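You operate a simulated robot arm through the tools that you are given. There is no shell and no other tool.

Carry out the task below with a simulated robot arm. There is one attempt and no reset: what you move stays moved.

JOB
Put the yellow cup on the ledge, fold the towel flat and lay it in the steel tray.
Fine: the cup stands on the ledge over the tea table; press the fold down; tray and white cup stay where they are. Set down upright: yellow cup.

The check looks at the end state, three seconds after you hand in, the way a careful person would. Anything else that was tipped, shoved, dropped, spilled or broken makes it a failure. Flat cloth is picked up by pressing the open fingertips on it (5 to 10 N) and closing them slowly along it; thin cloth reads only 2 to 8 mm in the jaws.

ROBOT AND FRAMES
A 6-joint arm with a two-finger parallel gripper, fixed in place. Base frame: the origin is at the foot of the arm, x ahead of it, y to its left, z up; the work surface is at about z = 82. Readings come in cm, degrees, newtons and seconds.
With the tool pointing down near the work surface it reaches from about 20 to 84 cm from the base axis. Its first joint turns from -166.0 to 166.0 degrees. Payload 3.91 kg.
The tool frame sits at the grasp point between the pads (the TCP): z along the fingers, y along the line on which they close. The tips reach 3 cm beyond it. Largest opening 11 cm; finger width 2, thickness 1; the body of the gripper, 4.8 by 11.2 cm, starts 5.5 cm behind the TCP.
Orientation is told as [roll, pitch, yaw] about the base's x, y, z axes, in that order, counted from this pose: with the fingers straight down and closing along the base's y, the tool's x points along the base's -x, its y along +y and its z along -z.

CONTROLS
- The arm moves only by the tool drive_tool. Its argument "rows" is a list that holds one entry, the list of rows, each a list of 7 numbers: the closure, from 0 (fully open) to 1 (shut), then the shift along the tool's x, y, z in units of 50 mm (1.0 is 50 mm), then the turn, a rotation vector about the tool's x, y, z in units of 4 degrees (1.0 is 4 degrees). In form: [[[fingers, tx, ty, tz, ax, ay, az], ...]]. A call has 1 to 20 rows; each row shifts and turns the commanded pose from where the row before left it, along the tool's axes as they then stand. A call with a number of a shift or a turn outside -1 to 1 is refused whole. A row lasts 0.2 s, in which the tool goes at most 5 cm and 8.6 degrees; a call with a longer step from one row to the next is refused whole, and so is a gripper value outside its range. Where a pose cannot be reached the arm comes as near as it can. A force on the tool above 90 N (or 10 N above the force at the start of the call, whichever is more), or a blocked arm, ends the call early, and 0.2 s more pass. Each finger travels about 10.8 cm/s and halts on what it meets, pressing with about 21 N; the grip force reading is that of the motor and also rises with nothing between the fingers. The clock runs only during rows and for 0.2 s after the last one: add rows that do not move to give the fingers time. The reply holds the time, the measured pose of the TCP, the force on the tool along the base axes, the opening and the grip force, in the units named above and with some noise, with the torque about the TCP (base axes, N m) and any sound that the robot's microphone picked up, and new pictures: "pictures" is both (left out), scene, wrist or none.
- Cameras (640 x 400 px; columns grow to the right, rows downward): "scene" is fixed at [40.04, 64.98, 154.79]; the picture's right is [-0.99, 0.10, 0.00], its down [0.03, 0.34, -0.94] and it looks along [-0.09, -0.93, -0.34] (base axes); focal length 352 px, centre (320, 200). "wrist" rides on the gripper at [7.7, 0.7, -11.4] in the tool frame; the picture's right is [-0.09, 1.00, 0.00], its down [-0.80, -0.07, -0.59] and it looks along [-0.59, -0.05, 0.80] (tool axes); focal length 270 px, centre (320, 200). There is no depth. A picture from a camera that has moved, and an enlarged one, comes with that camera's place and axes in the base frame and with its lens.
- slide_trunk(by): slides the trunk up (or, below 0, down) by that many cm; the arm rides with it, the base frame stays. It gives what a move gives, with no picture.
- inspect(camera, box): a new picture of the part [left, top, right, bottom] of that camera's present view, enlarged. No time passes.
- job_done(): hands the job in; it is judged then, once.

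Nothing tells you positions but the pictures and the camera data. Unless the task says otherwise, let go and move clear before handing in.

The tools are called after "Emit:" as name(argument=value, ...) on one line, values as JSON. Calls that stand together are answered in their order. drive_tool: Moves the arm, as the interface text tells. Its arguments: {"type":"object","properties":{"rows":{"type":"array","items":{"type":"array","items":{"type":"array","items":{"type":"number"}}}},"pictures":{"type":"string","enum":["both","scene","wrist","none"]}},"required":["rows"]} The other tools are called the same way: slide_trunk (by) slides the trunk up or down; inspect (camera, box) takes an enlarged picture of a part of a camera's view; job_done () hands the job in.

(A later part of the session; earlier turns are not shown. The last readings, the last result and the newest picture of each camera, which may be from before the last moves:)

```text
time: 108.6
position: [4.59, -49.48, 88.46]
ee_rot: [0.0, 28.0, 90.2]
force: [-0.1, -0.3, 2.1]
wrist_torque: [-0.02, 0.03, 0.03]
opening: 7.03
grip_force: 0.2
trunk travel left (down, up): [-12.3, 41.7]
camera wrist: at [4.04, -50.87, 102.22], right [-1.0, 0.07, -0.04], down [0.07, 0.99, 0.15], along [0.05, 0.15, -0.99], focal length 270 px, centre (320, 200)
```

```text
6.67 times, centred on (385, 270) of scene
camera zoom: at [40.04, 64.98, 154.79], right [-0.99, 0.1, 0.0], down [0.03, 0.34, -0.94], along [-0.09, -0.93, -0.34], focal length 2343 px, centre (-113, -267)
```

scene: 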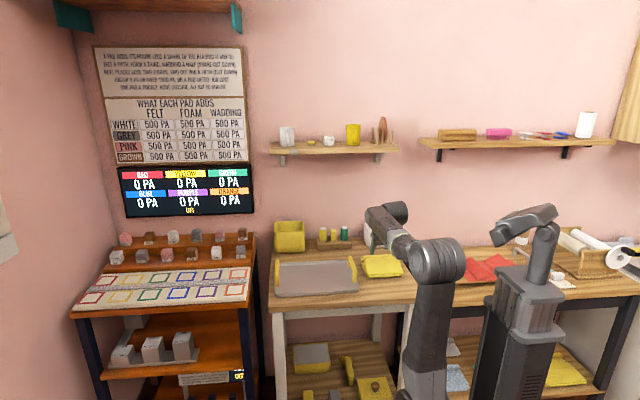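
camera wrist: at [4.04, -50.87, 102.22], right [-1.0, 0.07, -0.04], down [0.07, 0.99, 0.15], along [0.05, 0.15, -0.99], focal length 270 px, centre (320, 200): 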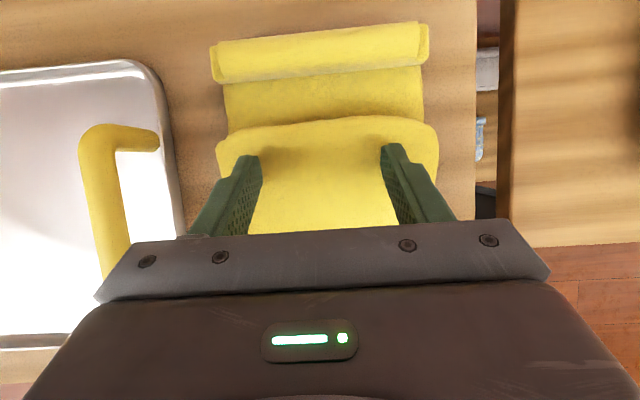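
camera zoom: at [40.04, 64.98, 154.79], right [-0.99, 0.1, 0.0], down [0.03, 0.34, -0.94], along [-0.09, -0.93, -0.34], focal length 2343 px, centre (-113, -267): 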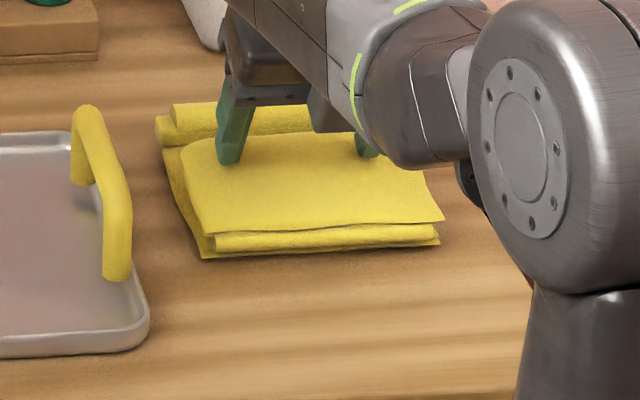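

Emit:
drive_tool(rows=[[[0.36, -0.0188, 0, 0.0353, 0, 0, 0], [0.36, -0.0188, 0, 0.0353, 0, 0, 0], [0.36, 0, 0, 0, 0, 0, 0]]], pictures="none")

Emit:
drive_tool(rows=[[[0.36, -0.0188, 0, 0.0353, 0, 0, 0], [0.36, -0.0188, 0, 0.0353, 0, 0, 0], [0.36, 0, 0, 0, 0, 0, 0]]], pictures="none")

```text
time: 109.4
position: [4.73, -49.28, 88.04]
ee_rot: [0.0, 28.1, 90.2]
force: [0.0, 0.0, -1.0]
wrist_torque: [0.02, 0.01, 0.01]
opening: 7.07
grip_force: 0.1
trunk travel left (down, up): [-12.3, 41.7]
```

```text
time: 110.2
position: [4.53, -49.53, 87.52]
ee_rot: [0.0, 27.9, 90.3]
force: [-0.2, 0.3, -0.1]
wrist_torque: [0.01, 0.02, -0.02]
opening: 7.05
grip_force: 0.0
trunk travel left (down, up): [-12.3, 41.7]
```

Emit:
drive_tool(rows=[[[0.36, -0.0188, 0, 0.0353, 0, 0, 0], [0.36, -0.0188, 0, 0.0353, 0, 0, 0], [0.36, 0, 0, 0, 0, 0, 0]]], pictures="wrist")

Emit:
inspect(camera="scene", box=[350, 240, 420, 300])

```text
time: 111.0
position: [4.61, -49.35, 87.52]
ee_rot: [-0.1, 28.3, 90.1]
force: [-2.3, 0.9, 21.3]
wrist_torque: [-0.09, 0.24, -0.04]
opening: 7.04
grip_force: 0.1
trunk travel left (down, up): [-12.3, 41.7]
camera wrist: at [3.95, -50.84, 101.25], right [-1.0, 0.07, -0.04], down [0.07, 0.99, 0.14], along [0.05, 0.14, -0.99], focal length 270 px, centre (320, 200)
```

wrist: 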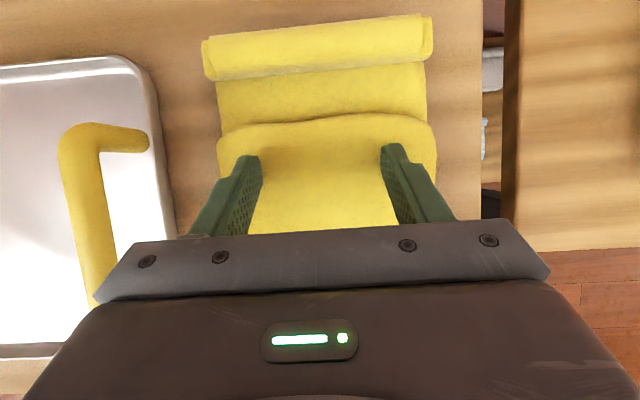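

```text
6.67 times, centred on (385, 270) of scene
camera zoom: at [40.04, 64.98, 154.79], right [-0.99, 0.1, 0.0], down [0.03, 0.34, -0.94], along [-0.09, -0.93, -0.34], focal length 2343 px, centre (-113, -267)
```

zoom: 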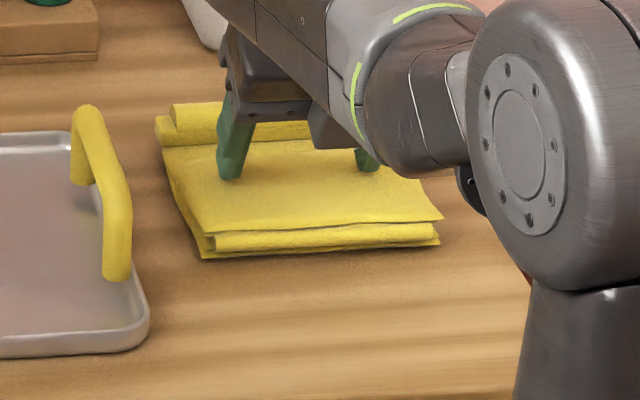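

The flap bottomed out firmly (21 N). I'll hold briefly, then lift off to see whether it stays down.

Emit:
drive_tool(rows=[[[0.36, 0.007, 0, -0.013, 0, 0, 0], [0.36, 0, 0, 0, 0, 0, 0], [0.36, 0, 0, 0, 0, 0, 0], [0.36, 0, 0, 0, 0, 0, 0], [0.36, 0, 0, 0, 0, 0, 0], [0.36, 0.0469, 0, -0.0883, 0, 0, 0], [0.36, 0.094, 0, -0.177, 0, 0, 0], [0.36, 0.094, 0, -0.177, 0, 0, 0], [0.36, 0.094, 0, -0.177, 0, 0, 0], [0.36, 0.094, 0, -0.177, 0, 0, 0], [0.36, 0, 0, 0, 0, 0, 0]]])

Emit:
inspect(camera="wrist", box=[180, 20, 460, 240])

Emit:
inspect(camera="scene", box=[350, 240, 420, 300])

```text
time: 113.4
position: [4.6, -49.4, 91.89]
ee_rot: [-0.1, 28.0, 90.2]
force: [0.3, -0.3, -0.1]
wrist_torque: [-0.03, -0.01, -0.01]
opening: 7.03
grip_force: 0.0
trunk travel left (down, up): [-12.3, 41.7]
camera wrist: at [3.97, -50.9, 105.62], right [-1.0, 0.07, -0.04], down [0.07, 0.99, 0.15], along [0.05, 0.15, -0.99], focal length 270 px, centre (320, 200)
```

scene: 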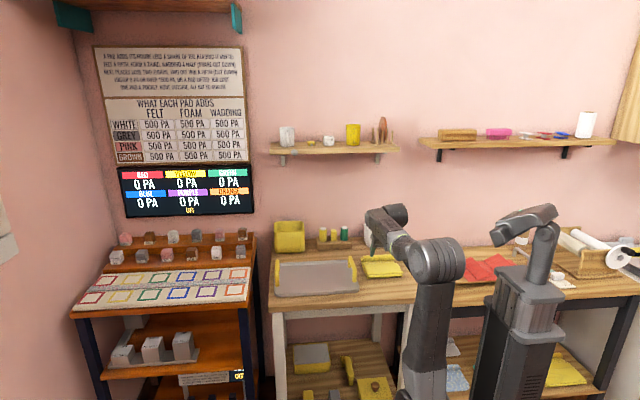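
wrist: 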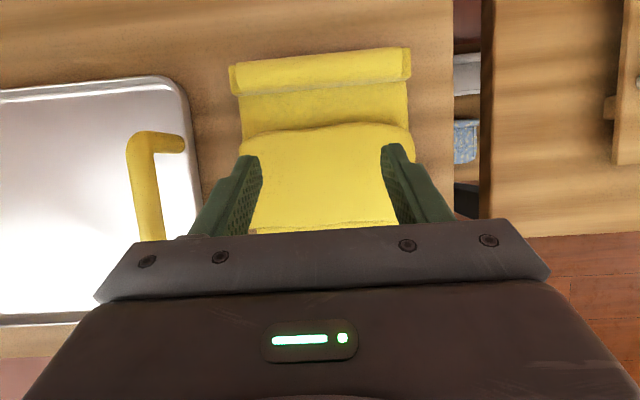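

```text
1.82 times, centred on (320, 130) of wrist
camera zoom: at [3.97, -50.9, 105.62], right [-1.0, 0.07, -0.04], down [0.07, 0.99, 0.15], along [0.05, 0.15, -0.99], focal length 491 px, centre (320, 327)
```

zoom: 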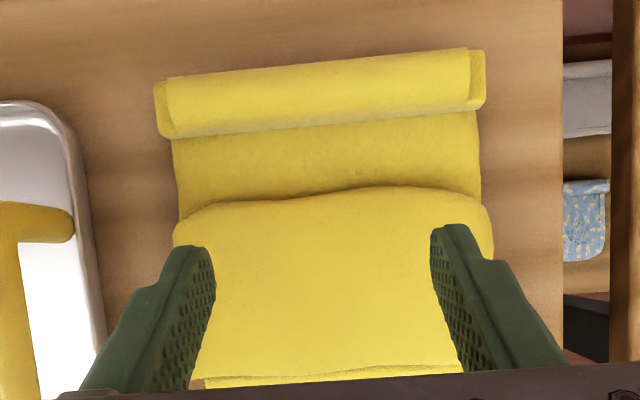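

```text
6.67 times, centred on (385, 270) of scene
camera zoom: at [40.04, 64.98, 154.79], right [-0.99, 0.1, 0.0], down [0.03, 0.34, -0.94], along [-0.09, -0.93, -0.34], focal length 2343 px, centre (-113, -267)
```

zoom: 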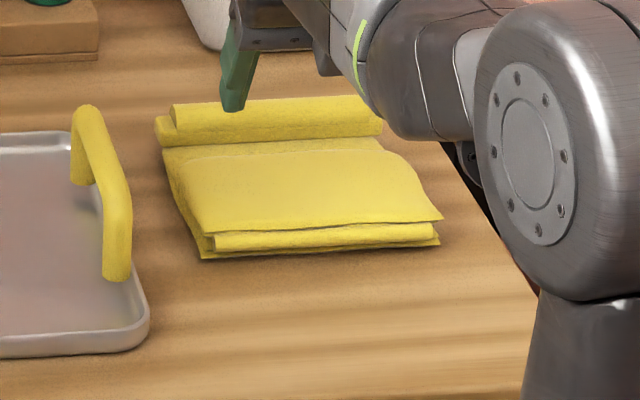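

The flap now lies flat. I'll press the crease itself as well, near y≈-46.7.

Emit:
drive_tool(rows=[[[0.36, -0.267, 0, 0.047, 0, 0, 0], [0.36, -0.267, 0, 0.047, 0, 0, 0], [0.36, -0.267, 0, 0.047, 0, 0, 0], [0.36, -0.0281, 0, 0.053, 0, 0, 0], [0.36, -0.0188, 0, 0.0353, 0, 0, 0], [0.36, 0, 0, 0, 0, 0, 0]]], pictures="none")

Emit:
drive_tool(rows=[[[0.36, -0.0188, 0, 0.0353, 0, 0, 0], [0.36, -0.0188, 0, 0.0353, 0, 0, 0], [0.36, 0, 0, 0, 0, 0, 0]]], pictures="none")

```text
time: 114.8
position: [4.58, -46.31, 88.73]
ee_rot: [-0.2, 28.0, 90.1]
force: [0.2, 0.5, -1.7]
wrist_torque: [0.0, 0.04, -0.02]
opening: 7.04
grip_force: 0.0
trunk travel left (down, up): [-12.3, 41.7]
```

```text
time: 115.6
position: [4.61, -46.31, 88.5]
ee_rot: [-0.1, 28.0, 90.1]
force: [0.3, -0.5, -0.3]
wrist_torque: [0.01, -0.01, -0.02]
opening: 7.06
grip_force: 0.1
trunk travel left (down, up): [-12.3, 41.7]
```

Emit:
drive_tool(rows=[[[0.36, -0.0188, 0, 0.0353, 0, 0, 0], [0.36, -0.0188, 0, 0.0353, 0, 0, 0], [0.36, 0, 0, 0, 0, 0, 0]]], pictures="none")

Emit:
drive_tool(rows=[[[0.36, -0.014, 0, 0.0265, 0, 0, 0], [0.36, -0.014, 0, 0.0265, 0, 0, 0], [0.36, 0, 0, 0, 0, 0, 0]]], pictures="none")

```text
time: 116.4
position: [4.5, -46.31, 87.92]
ee_rot: [-0.2, 28.0, 90.2]
force: [0.4, 0.0, -0.4]
wrist_torque: [0.03, 0.01, 0.01]
opening: 7.05
grip_force: 0.1
trunk travel left (down, up): [-12.3, 41.7]
```

```text
time: 117.2
position: [4.49, -46.34, 87.64]
ee_rot: [-0.2, 28.0, 90.3]
force: [-0.1, 0.8, 0.0]
wrist_torque: [0.0, -0.01, 0.01]
opening: 7.04
grip_force: 0.0
trunk travel left (down, up): [-12.3, 41.7]
```

Emit:
drive_tool(rows=[[[0.36, -0.0094, 0, 0.0177, 0, 0, 0], [0.36, -0.0094, 0, 0.0177, 0, 0, 0], [0.36, 0, 0, 0, 0, 0, 0]]], pictures="none")

Emit:
drive_tool(rows=[[[0.36, -0.0094, 0, 0.0177, 0, 0, 0], [0.36, -0.0094, 0, 0.0177, 0, 0, 0], [0.36, 0, 0, 0, 0, 0, 0]]], pictures="wrist")

Emit:
inspect(camera="scene", box=[350, 240, 420, 300])

```text
time: 118.0
position: [4.59, -46.29, 87.61]
ee_rot: [-0.1, 28.2, 90.2]
force: [-0.4, 1.4, 4.2]
wrist_torque: [0.02, 0.15, -0.04]
opening: 7.05
grip_force: 0.2
trunk travel left (down, up): [-12.3, 41.7]
```

```text
time: 118.8
position: [4.61, -46.18, 87.44]
ee_rot: [-0.1, 28.3, 90.2]
force: [-1.5, -3.9, 24.4]
wrist_torque: [-0.28, 0.23, 0.02]
opening: 7.05
grip_force: 0.8
trunk travel left (down, up): [-12.3, 41.7]
camera wrist: at [3.94, -47.66, 101.29], right [-1.0, 0.07, -0.04], down [0.07, 0.99, 0.14], along [0.05, 0.14, -0.99], focal length 270 px, centre (320, 200)
```

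wrist: 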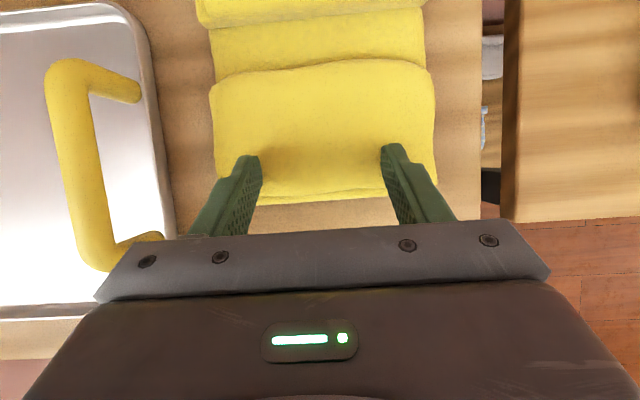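

```text
6.67 times, centred on (385, 270) of scene
camera zoom: at [40.04, 64.98, 154.79], right [-0.99, 0.1, 0.0], down [0.03, 0.34, -0.94], along [-0.09, -0.93, -0.34], focal length 2343 px, centre (-113, -267)
```

zoom: 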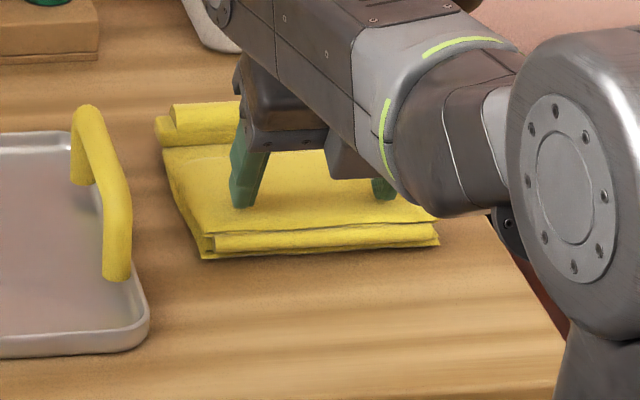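

Crease pressed (24 N). Now I'll lift off, raise the trunk 25 cm for a comfortable reach, straighten the tool to vertical and turn it so the fingers close along y.

Emit:
drive_tool(rows=[[[0.36, 0.01, 0, -0.02, 0, 0, 0], [0.36, 0.0469, 0, -0.0883, 0, 0, 0], [0.36, 0.094, 0, -0.177, 0, 0, 0], [0.36, 0.15, 0, -0.28, 0, 0, 0], [0.36, 0.23, 0, -0.44, 0, 0, 0], [0.36, 0.23, 0, -0.44, 0, 0, 0], [0.36, 0, 0, 0, 0, 0, 0]]], pictures="none")

Emit:
slide_trunk(by=25)

Emit:
drive_tool(rows=[[[0.36, 0, 0, 0, 0, -1, 0], [0.36, 0, 0, 0, 0, -1, 0], [0.36, 0, 0, 0, 0, -1, 0], [0.36, 0, 0, 0, 0, -1, 0], [0.36, 0, 0, 0, 0, -1, 0], [0.36, 0, 0, 0, 0, -1, 0], [0.36, 0, 0, 0, 0, -1, 0], [0.36, 0, 0, 0, 0, 0, 1], [0.36, 0, 0, 0, 0, 0, 1], [0.36, 0, 0, 0, 0, 0, 1], [0.36, 0, 0, 0, 0, 0, 1], [0.36, 0, 0, 0, 0, 0, 1], [0.36, 0, 0, 0, 0, 0, 1], [0.36, 0, 0, 0, 0, 0, 1], [0.36, 0, 0, 0, 0, 0, 1], [0.36, 0, 0, 0, 0, 0, 1], [0.36, 0, 0, 0, 0, 0, 1], [0.36, 0, 0, 0, 0, 0, 1], [0.36, 0, 0, 0, 0, 0, 1]]])

```text
time: 120.4
position: [4.38, -46.07, 95.4]
ee_rot: [-0.2, 28.1, 90.2]
force: [-0.1, -0.2, 0.1]
wrist_torque: [0.0, -0.02, 0.05]
opening: 7.04
grip_force: 0.1
trunk travel left (down, up): [-12.3, 41.7]
```

```text
time: 123.0
position: [4.45, -46.13, 120.19]
ee_rot: [-0.1, 28.0, 90.2]
force: [1.4, 0.0, -0.5]
wrist_torque: [-0.04, -0.03, -0.01]
opening: 7.04
grip_force: 0.1
trunk travel left (down, up): [-37.3, 16.7]
```

```text
time: 127.0
position: [5.3, -46.1, 120.45]
ee_rot: [-0.1, -0.1, 42.2]
force: [-0.4, 0.1, 0.9]
wrist_torque: [0.01, 0.01, -0.01]
opening: 7.05
grip_force: 0.2
out of reach, approached as far as the arm can: row 4, 6
trunk travel left (down, up): [-37.3, 16.7]
camera wrist: at [-0.83, -50.78, 131.82], right [-0.6, 0.8, 0.0], down [0.64, 0.49, 0.6], along [0.48, 0.36, -0.8], focal length 270 px, centre (320, 200)
```

scene: 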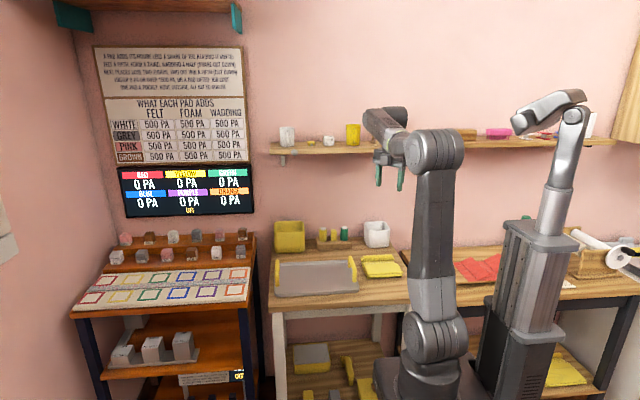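
wrist: 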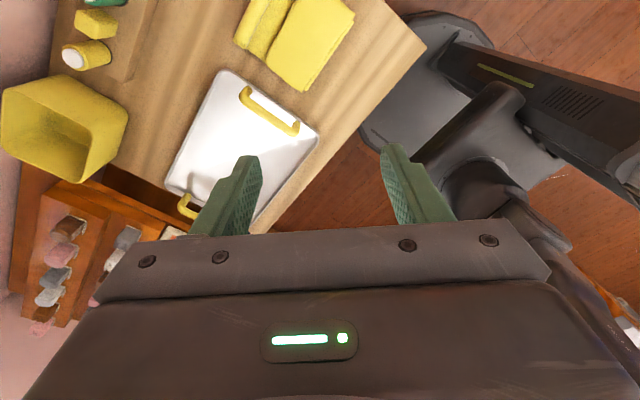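

Emit:
drive_tool(rows=[[[0.36, 0, 0, 0, 0, 0, 1], [0.36, 0, 0, 0, 0, 0, 1], [0.36, 0, 0, 0, 0, 0, 1], [0.36, 0, 0, 0, 0, 0, 1], [0.36, 0, 0, 0, 0, 0, 1], [0.36, 0, 0, 0, 0, 0, 1], [0.36, 0, 0, 0, 0, 0, 1], [0.36, 0, 0, 0, 0, 0, 1], [0.36, 0, 0, 0, 0, 0, 1], [0.36, 0, 0, 0, 0, 0, 1], [0.36, 0, 0, 0, 0, 0, 0.55], [0.36, 0.04, -0.44, 0.7, 0, 0, 0], [0.36, 0.04, -0.44, 0.7, 0, 0, 0], [0.36, 0.04, -0.44, 0.7, 0, 0, 0], [0.36, 0.04, -0.44, 0.7, 0, 0, 0], [0.36, 0.04, -0.44, 0.7, 0, 0, 0], [0.36, 0, 0, 0, 0, 0, 0], [0.36, 0, 0, 0, 0, 0, 0]]])

Emit:
inspect(camera="wrist", box=[180, 20, 460, 240])

Emit:
inspect(camera="scene", box=[340, 210, 430, 290])

```text
time: 130.8
position: [4.42, -56.96, 102.88]
ee_rot: [0.0, -0.1, 0.0]
force: [-0.8, 0.2, 0.9]
wrist_torque: [-0.01, 0.02, -0.01]
opening: 7.05
grip_force: 0.2
trunk travel left (down, up): [-37.3, 16.7]
camera wrist: at [-3.35, -56.37, 114.29], right [0.09, 1.0, 0.0], down [0.8, -0.07, 0.6], along [0.59, -0.05, -0.8], focal length 270 px, centre (320, 200)
```

scene: 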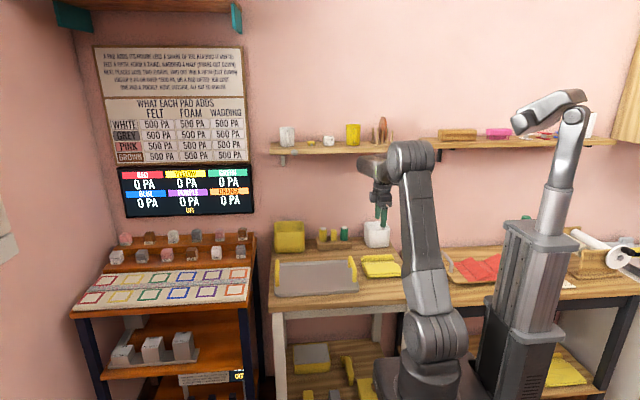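
wrist: 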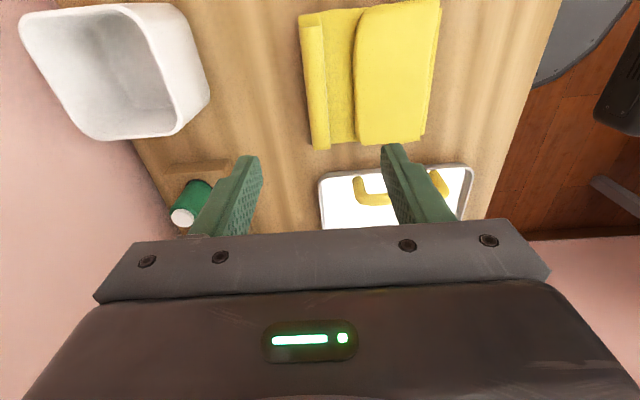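

```text
1.82 times, centred on (320, 130) of wrist
camera zoom: at [-3.35, -56.37, 114.29], right [0.09, 1.0, 0.0], down [0.8, -0.07, 0.6], along [0.59, -0.05, -0.8], focal length 491 px, centre (320, 327)
```

zoom: 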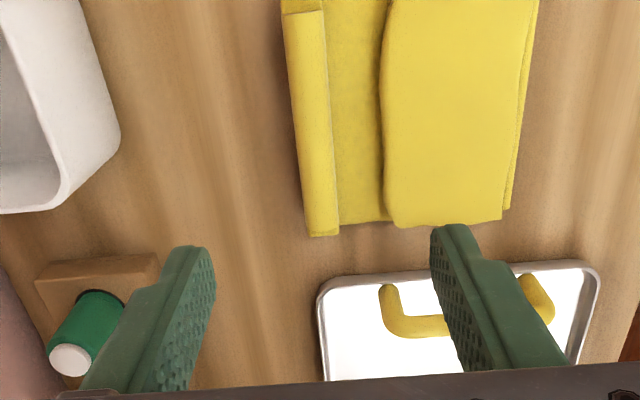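

```text
5.00 times, centred on (385, 250) of scene
camera zoom: at [40.04, 64.98, 154.79], right [-0.99, 0.1, 0.0], down [0.03, 0.34, -0.94], along [-0.09, -0.93, -0.34], focal length 1757 px, centre (-5, -50)
```

zoom: 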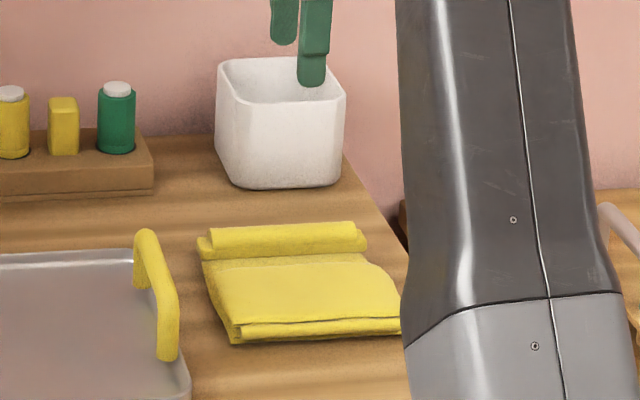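

From above, the rolled hem runs along y≈-57.5, about 2.2 cm wide, with a 3 cm gap to the folded flap's edge. It's a natural handle: I'll lower the half-open fingers astride it.

Emit:
drive_tool(rows=[[[0.45, 0, -0.02, 0.4, 0, 0, 0], [0.55, 0, -0.03, 0.6, 0, 0, 0], [0.618, 0, -0.03, 0.6, 0, 0, 0], [0.618, 0, -0.028, 0.6, 0, 0, 0], [0.618, 0, 0, 0.4, 0, 0, 0], [0.618, 0, 0, 0.28, 0, 0, 0], [0.618, 0, 0, 0, 0, 0, 0], [0.618, 0, 0, 0, 0, 0, 0]]])

Emit:
inspect(camera="wrist", box=[220, 60, 440, 240])

Emit:
inspect(camera="scene", box=[340, 210, 430, 290])

```text
time: 132.6
position: [4.33, -57.65, 88.36]
ee_rot: [0.1, 0.0, 0.0]
force: [-0.4, 0.0, 0.6]
wrist_torque: [0.0, -0.04, -0.01]
opening: 4.2
grip_force: 0.0
trunk travel left (down, up): [-37.3, 16.7]
camera wrist: at [-3.35, -56.95, 99.91], right [0.09, 1.0, 0.0], down [0.8, -0.07, 0.6], along [0.59, -0.05, -0.8], focal length 270 px, centre (320, 200)
```

scene: 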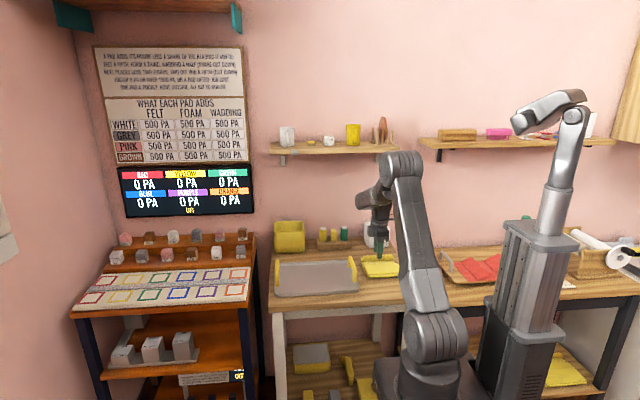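
wrist: 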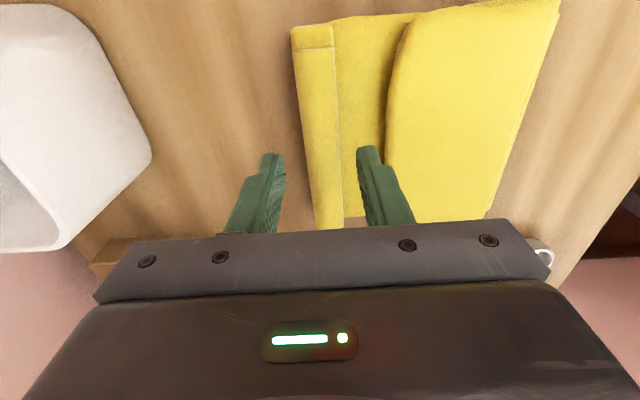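

```text
2.22 times, centred on (330, 150) of wrist
camera zoom: at [-3.35, -56.95, 99.91], right [0.09, 1.0, 0.0], down [0.8, -0.07, 0.6], along [0.59, -0.05, -0.8], focal length 601 px, centre (298, 311)
```

zoom: 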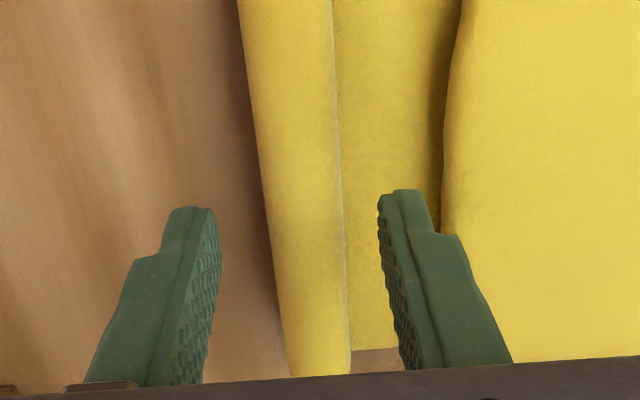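

```text
5.00 times, centred on (385, 250) of scene
camera zoom: at [40.04, 64.98, 154.79], right [-0.99, 0.1, 0.0], down [0.03, 0.34, -0.94], along [-0.09, -0.93, -0.34], focal length 1757 px, centre (-5, -50)
```

zoom: 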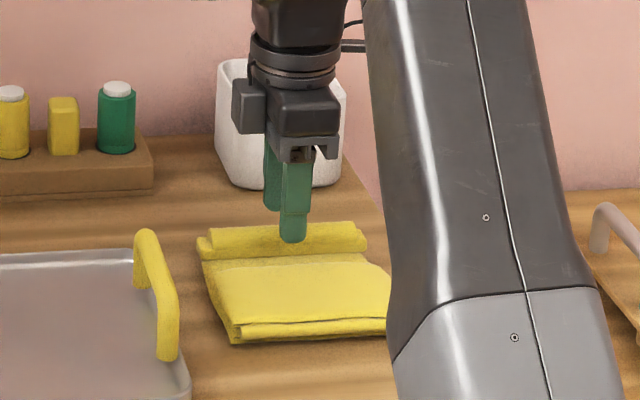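

Fingers are centred astride the hem. I lower another 2 cm and watch for contact.

Emit:
drive_tool(rows=[[[0.618, 0, 0, 0.1, 0, 0, 0], [0.618, 0, 0, 0.1, 0, 0, 0], [0.618, 0, 0, 0.1, 0, 0, 0], [0.618, 0, 0, 0.06, 0, 0, 0], [0.618, 0, 0, 0, 0, 0, 0]]], pictures="none")

Emit:
drive_tool(rows=[[[0.618, 0, 0, 0.02, 0, 0, 0], [0.618, 0, 0, 0.02, 0, 0, 0], [0.618, 0, 0, 0, 0, 0, 0]]], pictures="wrist")

Emit:
inspect(camera="wrist", box=[220, 60, 440, 240])

```text
time: 133.8
position: [4.27, -57.6, 86.56]
ee_rot: [0.0, -0.1, 0.0]
force: [-0.3, -0.7, -0.4]
wrist_torque: [0.01, -0.02, -0.03]
opening: 4.17
grip_force: 0.1
trunk travel left (down, up): [-37.3, 16.7]
```

```text
time: 134.6
position: [4.39, -57.6, 86.52]
ee_rot: [0.0, -0.1, -0.1]
force: [0.8, 1.0, -0.2]
wrist_torque: [0.02, 0.0, -0.02]
opening: 4.2
grip_force: 0.0
trunk travel left (down, up): [-37.3, 16.7]
camera wrist: at [-3.3, -57.01, 97.96], right [0.09, 1.0, 0.0], down [0.8, -0.07, 0.6], along [0.59, -0.05, -0.8], focal length 270 px, centre (320, 200)
```

wrist: 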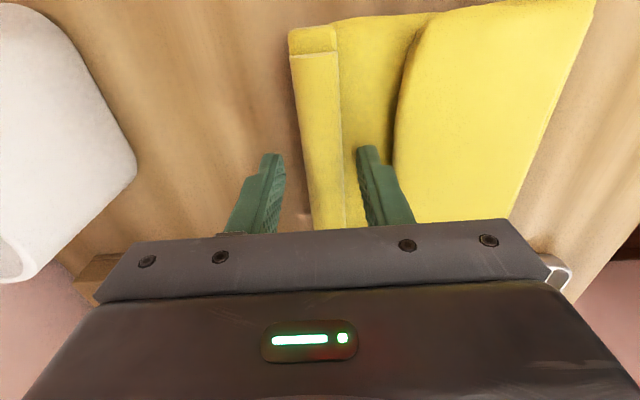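

```text
2.22 times, centred on (330, 150) of wrist
camera zoom: at [-3.3, -57.01, 97.96], right [0.09, 1.0, 0.0], down [0.8, -0.07, 0.6], along [0.59, -0.05, -0.8], focal length 601 px, centre (298, 311)
```

zoom: 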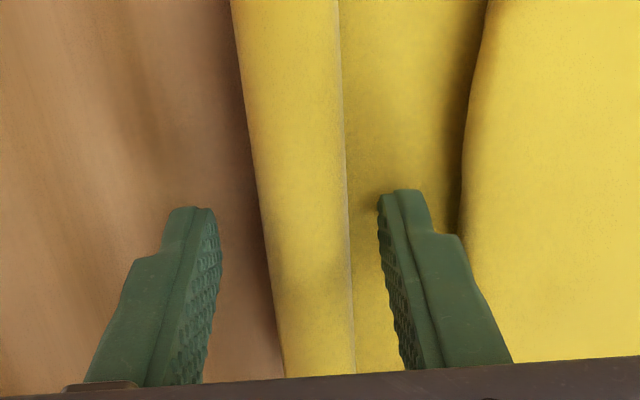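

Emit:
drive_tool(rows=[[[0.618, 0, 0, 0.03, 0, 0, 0], [0.618, 0, 0, 0, 0, 0, 0], [0.66, 0, 0, 0, 0, 0, 0], [0.7, 0, 0, 0, 0, 0, 0], [0.73, 0, 0, 0, 0, 0, 0], [0.76, 0, 0, 0, 0, 0, 0], [0.78, 0, 0, 0, 0, 0, 0], [0.8, 0, 0, 0, 0, 0, 0], [0.82, 0, 0, 0, 0, 0, 0], [0.84, 0, 0, 0, 0, 0, 0], [0.87, 0, 0, 0, 0, 0, 0], [0.9, 0, 0, 0, 0, 0, 0], [0.93, 0, 0, 0, 0, 0, 0], [0.95, 0, 0, 0, 0, 0, 0], [0.95, 0, 0, 0, 0, 0, 0]]])

Emit:
inspect(camera="wrist", box=[220, 60, 440, 240])

Emit:
inspect(camera="scene", box=[340, 210, 430, 290])

```text
time: 137.8
position: [4.34, -57.64, 86.26]
ee_rot: [0.0, 0.0, 0.0]
force: [0.1, -0.6, 0.4]
wrist_torque: [-0.02, -0.01, 0.02]
opening: 2.13
grip_force: 21.0
trunk travel left (down, up): [-37.3, 16.7]
camera wrist: at [-3.32, -56.99, 97.82], right [0.09, 1.0, 0.0], down [0.8, -0.07, 0.6], along [0.59, -0.05, -0.8], focal length 270 px, centre (320, 200)
```

scene: 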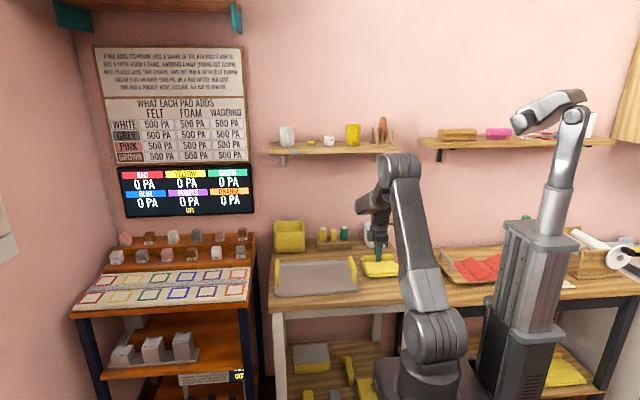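
wrist: 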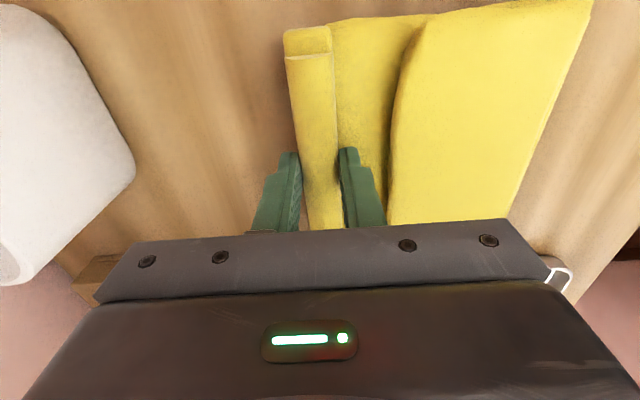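

```text
2.22 times, centred on (330, 150) of wrist
camera zoom: at [-3.32, -56.99, 97.82], right [0.09, 1.0, 0.0], down [0.8, -0.07, 0.6], along [0.59, -0.05, -0.8], focal length 601 px, centre (298, 311)
```

zoom: 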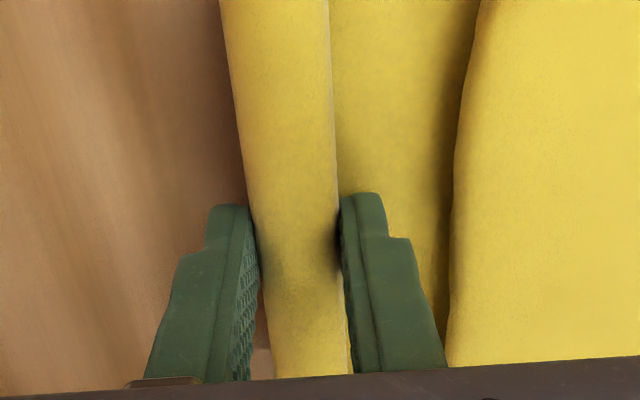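

```text
5.00 times, centred on (385, 250) of scene
camera zoom: at [40.04, 64.98, 154.79], right [-0.99, 0.1, 0.0], down [0.03, 0.34, -0.94], along [-0.09, -0.93, -0.34], focal length 1757 px, centre (-5, -50)
```

zoom: 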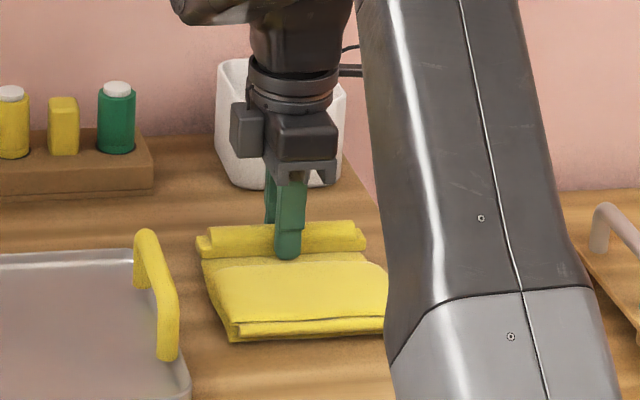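

The hem is gripped (2.13 cm, 21 N). I'll lift a few centimetres slowly and check how the towel hangs.

Emit:
drive_tool(rows=[[[0.95, 0, 0, -0.04, 0, 0, 0], [0.95, 0, 0, -0.08, 0, 0, 0], [0.95, 0, 0, -0.1, 0, 0, 0], [0.95, 0, 0, -0.1, 0, 0, 0], [0.95, 0, 0, -0.1, 0, 0, 0], [0.95, 0, 0, -0.1, 0, 0, 0], [0.95, 0, 0, -0.08, 0, 0, 0], [0.95, 0, 0, 0, 0, 0, 0]]])

Emit:
inspect(camera="scene", box=[340, 210, 430, 290])

Emit:
inspect(camera="wrist", box=[220, 0, 620, 240])

```text
time: 139.6
position: [4.31, -57.56, 89.29]
ee_rot: [0.1, 0.0, 0.0]
force: [0.0, -0.1, -0.5]
wrist_torque: [-0.07, 0.01, -0.01]
opening: 2.12
grip_force: 21.4
trunk travel left (down, up): [-37.3, 16.7]
camera wrist: at [-3.35, -56.91, 100.82], right [0.09, 1.0, 0.0], down [0.8, -0.07, 0.6], along [0.59, -0.05, -0.8], focal length 270 px, centre (320, 200)
```

scene: 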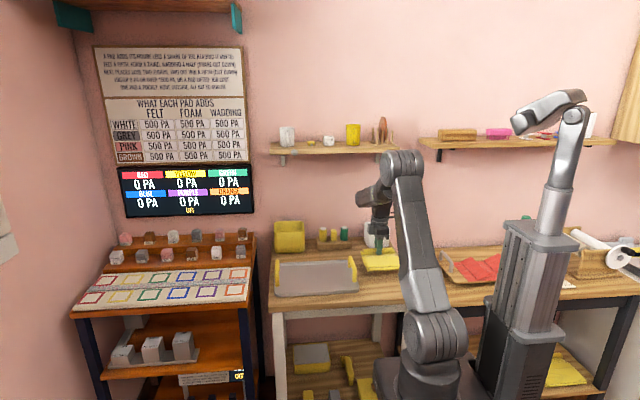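
wrist: 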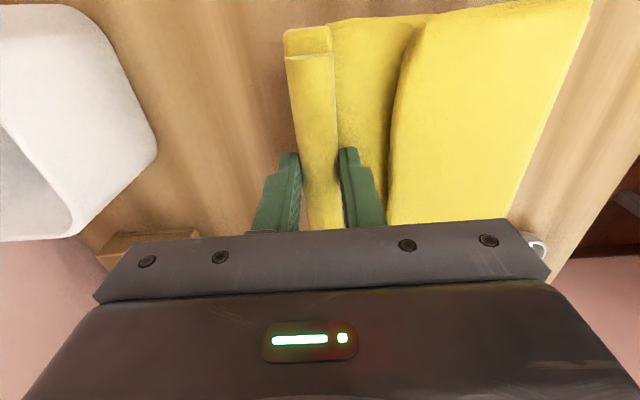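

```text
5.00 times, centred on (385, 250) of scene
camera zoom: at [40.04, 64.98, 154.79], right [-0.99, 0.1, 0.0], down [0.03, 0.34, -0.94], along [-0.09, -0.93, -0.34], focal length 1757 px, centre (-5, -50)
```

zoom: 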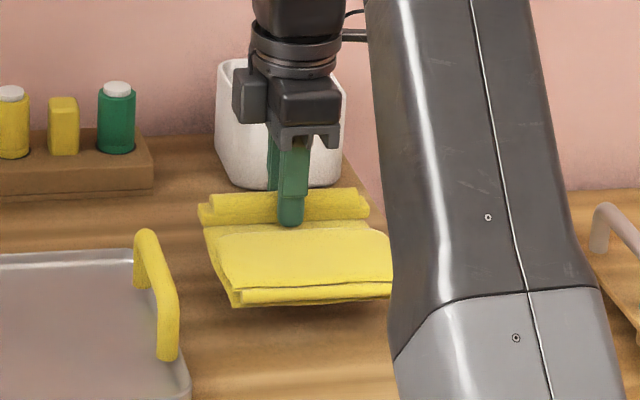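

```text
1.60 times, centred on (420, 120) of wrist
camera zoom: at [-3.35, -56.91, 100.82], right [0.09, 1.0, 0.0], down [0.8, -0.07, 0.6], along [0.59, -0.05, -0.8], focal length 432 px, centre (160, 328)
```

zoom: 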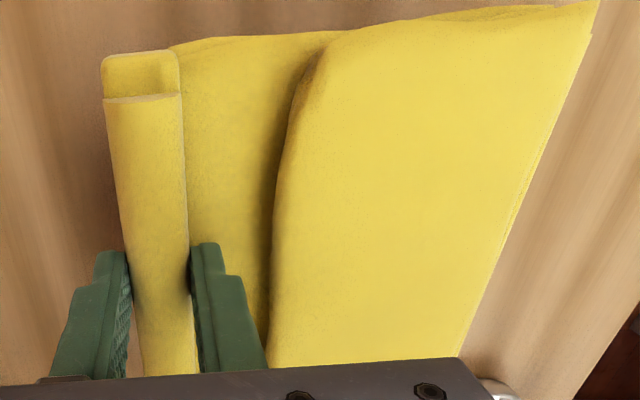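

The towel lifts level and stays folded. I'll raise it well above the tray handle.

Emit:
drive_tool(rows=[[[0.95, 0, 0, -0.1, 0, 0, 0], [0.95, 0, 0, -0.2, 0, 0, 0], [0.95, 0, 0, -0.3, 0, 0, 0], [0.95, 0, 0, -0.35, 0, 0, 0], [0.95, 0, 0, -0.35, 0, 0, 0], [0.95, 0, 0, -0.25, 0, 0, 0], [0.95, 0, 0, -0.15, 0, 0, 0], [0.95, 0, 0, -0.05, 0, 0, 0], [0.95, 0, 0, 0, 0, 0, 0]]])

Emit:
inspect(camera="scene", box=[260, 190, 430, 300])

```text
time: 141.6
position: [4.28, -57.57, 97.98]
ee_rot: [0.1, -0.1, 0.0]
force: [0.2, 0.1, -2.0]
wrist_torque: [-0.04, -0.02, -0.04]
opening: 2.12
grip_force: 21.0
trunk travel left (down, up): [-37.3, 16.7]
camera wrist: at [-3.29, -56.96, 109.49], right [0.09, 1.0, 0.0], down [0.8, -0.07, 0.6], along [0.59, -0.05, -0.8], focal length 270 px, centre (320, 200)
```

scene: 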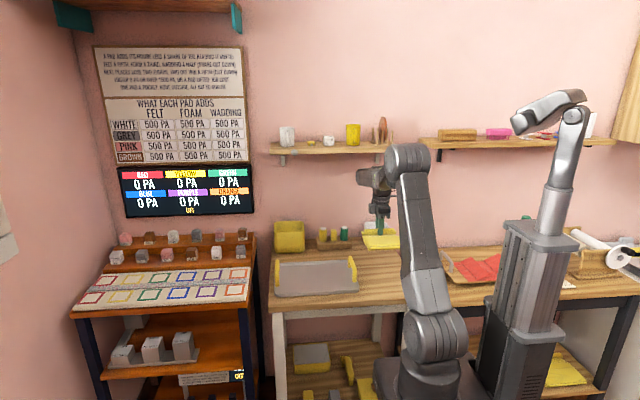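
wrist: 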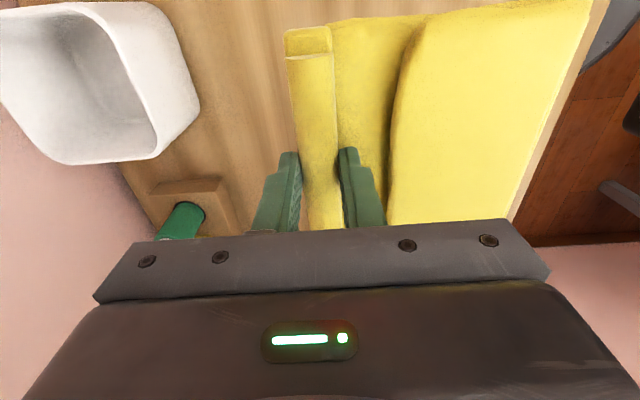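

```text
3.64 times, centred on (345, 245) of scene
camera zoom: at [40.04, 64.98, 154.79], right [-0.99, 0.1, 0.0], down [0.03, 0.34, -0.94], along [-0.09, -0.93, -0.34], focal length 1278 px, centre (229, 36)
```

zoom: 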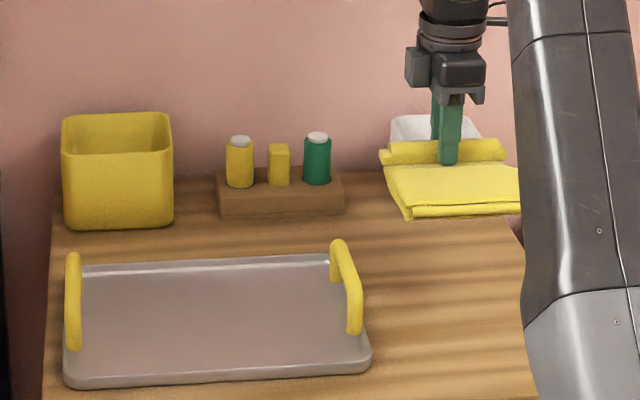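

Emit:
drive_tool(rows=[[[0.95, -0.1, 0.054, 0, 0, 0, 0], [0.95, -0.2, 0.054, 0, 0, 0, 0], [0.95, -0.3, 0.054, 0, 0, 0, 0], [0.95, -0.4, 0.054, 0, 0, 0, 0], [0.95, -0.4, 0.054, 0, 0, 0, 0], [0.95, -0.4, 0.054, 0, 0, 0, 0], [0.95, -0.4, 0.054, 0, 0, 0, 0], [0.95, -0.4, 0.054, 0, 0, 0, 0], [0.95, -0.4, 0.054, 0, 0, 0, 0], [0.95, -0.4, 0.054, 0, 0, 0, 0], [0.95, -0.4, 0.054, 0, 0, 0, 0], [0.95, -0.4, 0.054, 0, 0, 0, 0], [0.95, -0.4, 0.054, 0, 0, 0, 0], [0.95, -0.3, 0.054, 0, 0, 0, 0], [0.95, -0.2, 0.054, 0, 0, 0, 0], [0.95, -0.14, 0.054, 0, 0, 0, 0], [0.95, 0, 0, 0, 0, 0, 0], [0.95, 0, 0, 0, 0, 0, 0]]])

Emit:
inspect(camera="scene", box=[260, 190, 430, 300])

Emit:
inspect(camera="wrist", box=[180, 0, 640, 280])

```text
time: 145.4
position: [30.59, -53.18, 97.98]
ee_rot: [0.0, -0.1, 0.0]
force: [-0.4, 0.1, -1.0]
wrist_torque: [-0.08, -0.04, -0.01]
opening: 2.12
grip_force: 21.1
trunk travel left (down, up): [-37.3, 16.7]
camera wrist: at [22.93, -52.48, 109.44], right [0.09, 1.0, 0.0], down [0.8, -0.07, 0.6], along [0.59, -0.05, -0.8], focal length 270 px, centre (320, 200)
```

scene: 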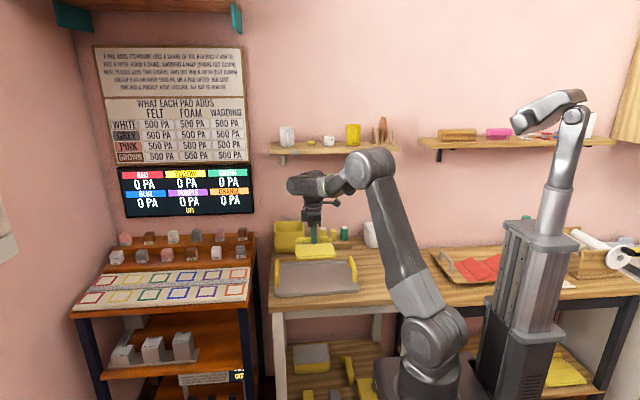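
wrist: 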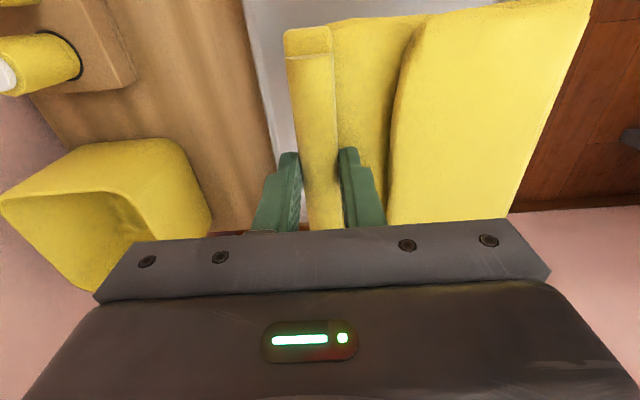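

```text
3.64 times, centred on (345, 245) of scene
camera zoom: at [40.04, 64.98, 154.79], right [-0.99, 0.1, 0.0], down [0.03, 0.34, -0.94], along [-0.09, -0.93, -0.34], focal length 1278 px, centre (229, 36)
```

zoom: 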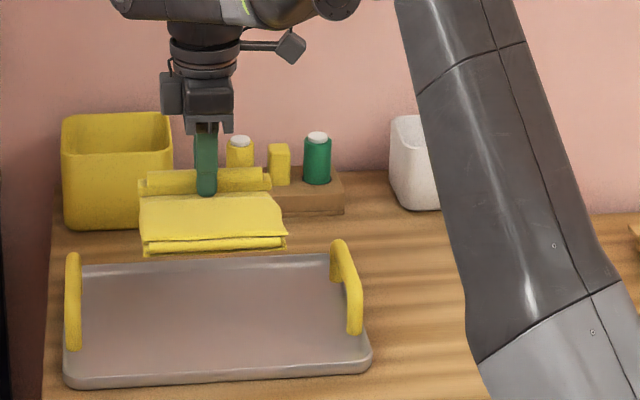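

```text
1.39 times, centred on (410, 140) of wrist
camera zoom: at [22.93, -52.48, 109.44], right [0.09, 1.0, 0.0], down [0.8, -0.07, 0.6], along [0.59, -0.05, -0.8], focal length 376 px, centre (195, 284)
```

zoom: 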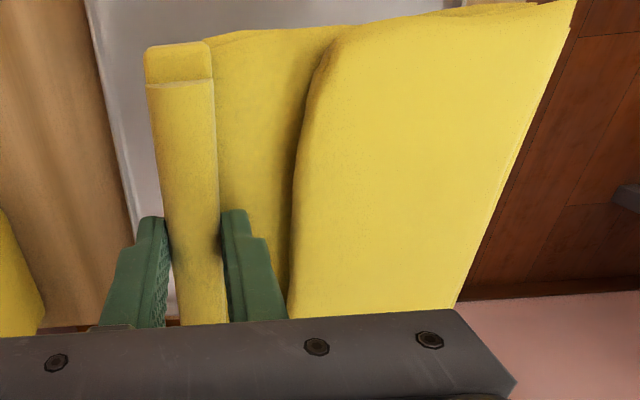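

The towel hangs centred over the tray. Lowering to just above the tray floor.

Emit:
drive_tool(rows=[[[0.95, 0, 0, 0.15, 0, 0, 0], [0.95, 0, 0, 0.3, 0, 0, 0], [0.95, 0, 0, 0.35, 0, 0, 0], [0.95, 0, 0, 0.35, 0, 0, 0], [0.95, 0, 0, 0.3, 0, 0, 0], [0.95, 0, 0, 0.2, 0, 0, 0], [0.95, 0, 0, 0.1, 0, 0, 0], [0.95, 0, 0, 0, 0, 0, 0]]])

Emit:
inspect(camera="scene", box=[265, 210, 365, 300])

Emit:
inspect(camera="wrist", box=[180, 0, 640, 280])

```text
time: 147.2
position: [30.57, -53.21, 89.28]
ee_rot: [0.1, -0.1, 0.0]
force: [-0.1, 0.8, -1.3]
wrist_torque: [-0.07, 0.02, 0.01]
opening: 2.13
grip_force: 21.0
trunk travel left (down, up): [-37.3, 16.7]
camera wrist: at [23.0, -52.59, 100.85], right [0.09, 1.0, 0.0], down [0.8, -0.07, 0.6], along [0.59, -0.05, -0.8], focal length 270 px, centre (320, 200)
```

scene: 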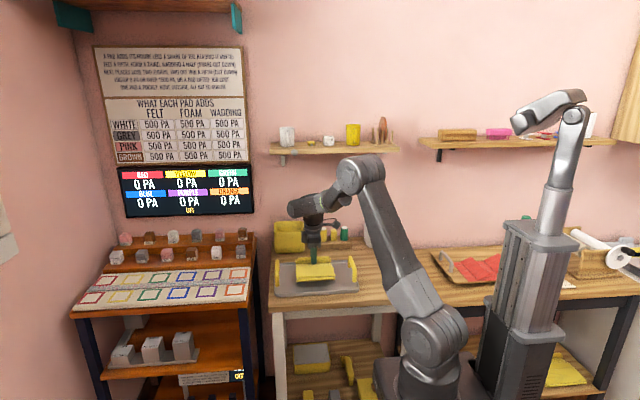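
wrist: 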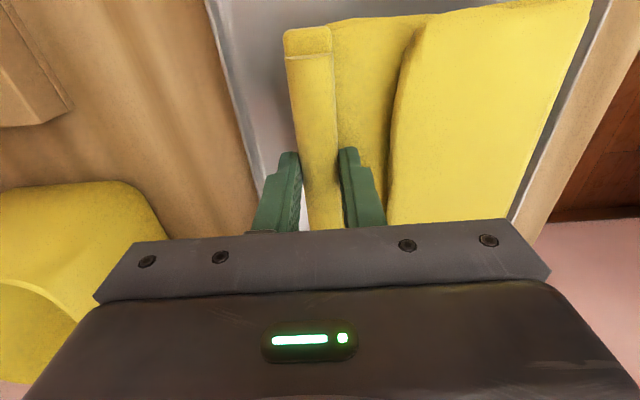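

```text
4.44 times, centred on (315, 255) of scene
camera zoom: at [40.04, 64.98, 154.79], right [-0.99, 0.1, 0.0], down [0.03, 0.34, -0.94], along [-0.09, -0.93, -0.34], focal length 1562 px, centre (342, -44)
```

zoom: 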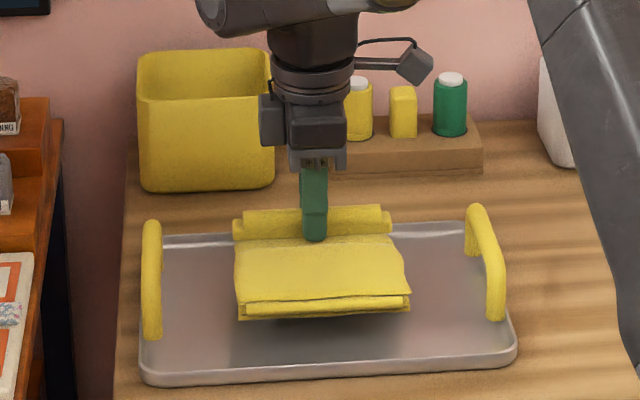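

```text
1.39 times, centred on (410, 140) of wrist
camera zoom: at [23.0, -52.59, 100.85], right [0.09, 1.0, 0.0], down [0.8, -0.07, 0.6], along [0.59, -0.05, -0.8], focal length 376 px, centre (195, 284)
```

zoom: 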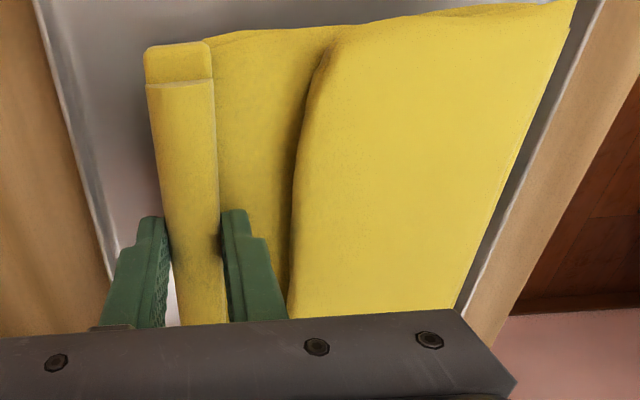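

Emit:
drive_tool(rows=[[[0.95, 0, 0, 0.05, 0, 0, 0], [0.95, 0, 0, 0.05, 0, 0, 0], [0.95, 0, 0, 0.05, 0, 0, 0], [0.95, 0, 0, 0.05, 0, 0, 0], [0.95, 0, 0, 0.05, 0, 0, 0], [0.95, 0, 0, 0.03, 0, 0, 0], [0.95, 0, 0, 0, 0, 0, 0]]], pictures="none")

Emit:
drive_tool(rows=[[[0.95, 0, 0, 0.04, 0, 0, 0], [0.95, 0, 0, 0.04, 0, 0, 0], [0.95, 0, 0, 0, 0, 0, 0]]])

Emit:
inspect(camera="scene", box=[265, 210, 365, 300])

```text
time: 148.8
position: [30.57, -53.31, 87.97]
ee_rot: [0.0, -0.1, 0.0]
force: [0.1, 0.8, -0.4]
wrist_torque: [-0.03, -0.01, 0.03]
opening: 2.15
grip_force: 20.9
trunk travel left (down, up): [-37.3, 16.7]
```

```text
time: 149.6
position: [30.52, -53.26, 87.42]
ee_rot: [0.0, -0.2, 0.0]
force: [0.5, 0.0, -0.7]
wrist_torque: [-0.05, 0.01, 0.03]
opening: 2.13
grip_force: 20.9
trunk travel left (down, up): [-37.3, 16.7]
camera wrist: at [22.86, -52.67, 98.98], right [0.09, 1.0, 0.0], down [0.8, -0.07, 0.6], along [0.59, -0.05, -0.8], focal length 270 px, centre (320, 200)
```

scene: 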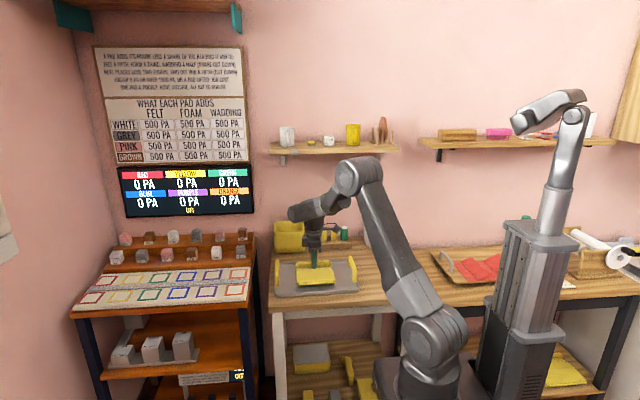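
wrist: 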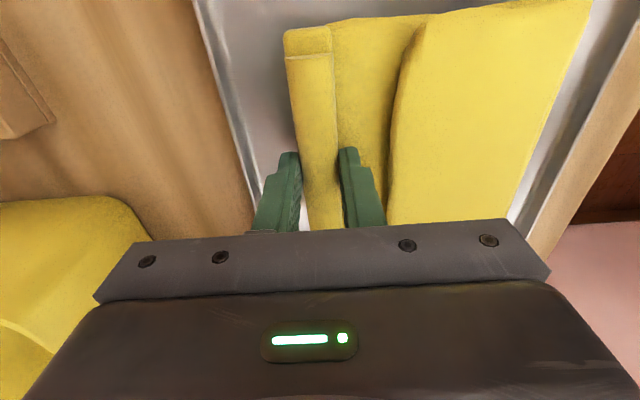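

```text
4.44 times, centred on (315, 255) of scene
camera zoom: at [40.04, 64.98, 154.79], right [-0.99, 0.1, 0.0], down [0.03, 0.34, -0.94], along [-0.09, -0.93, -0.34], focal length 1562 px, centre (342, -44)
```

zoom: 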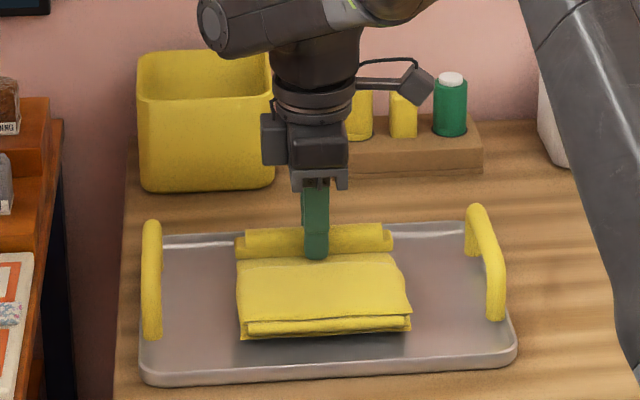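

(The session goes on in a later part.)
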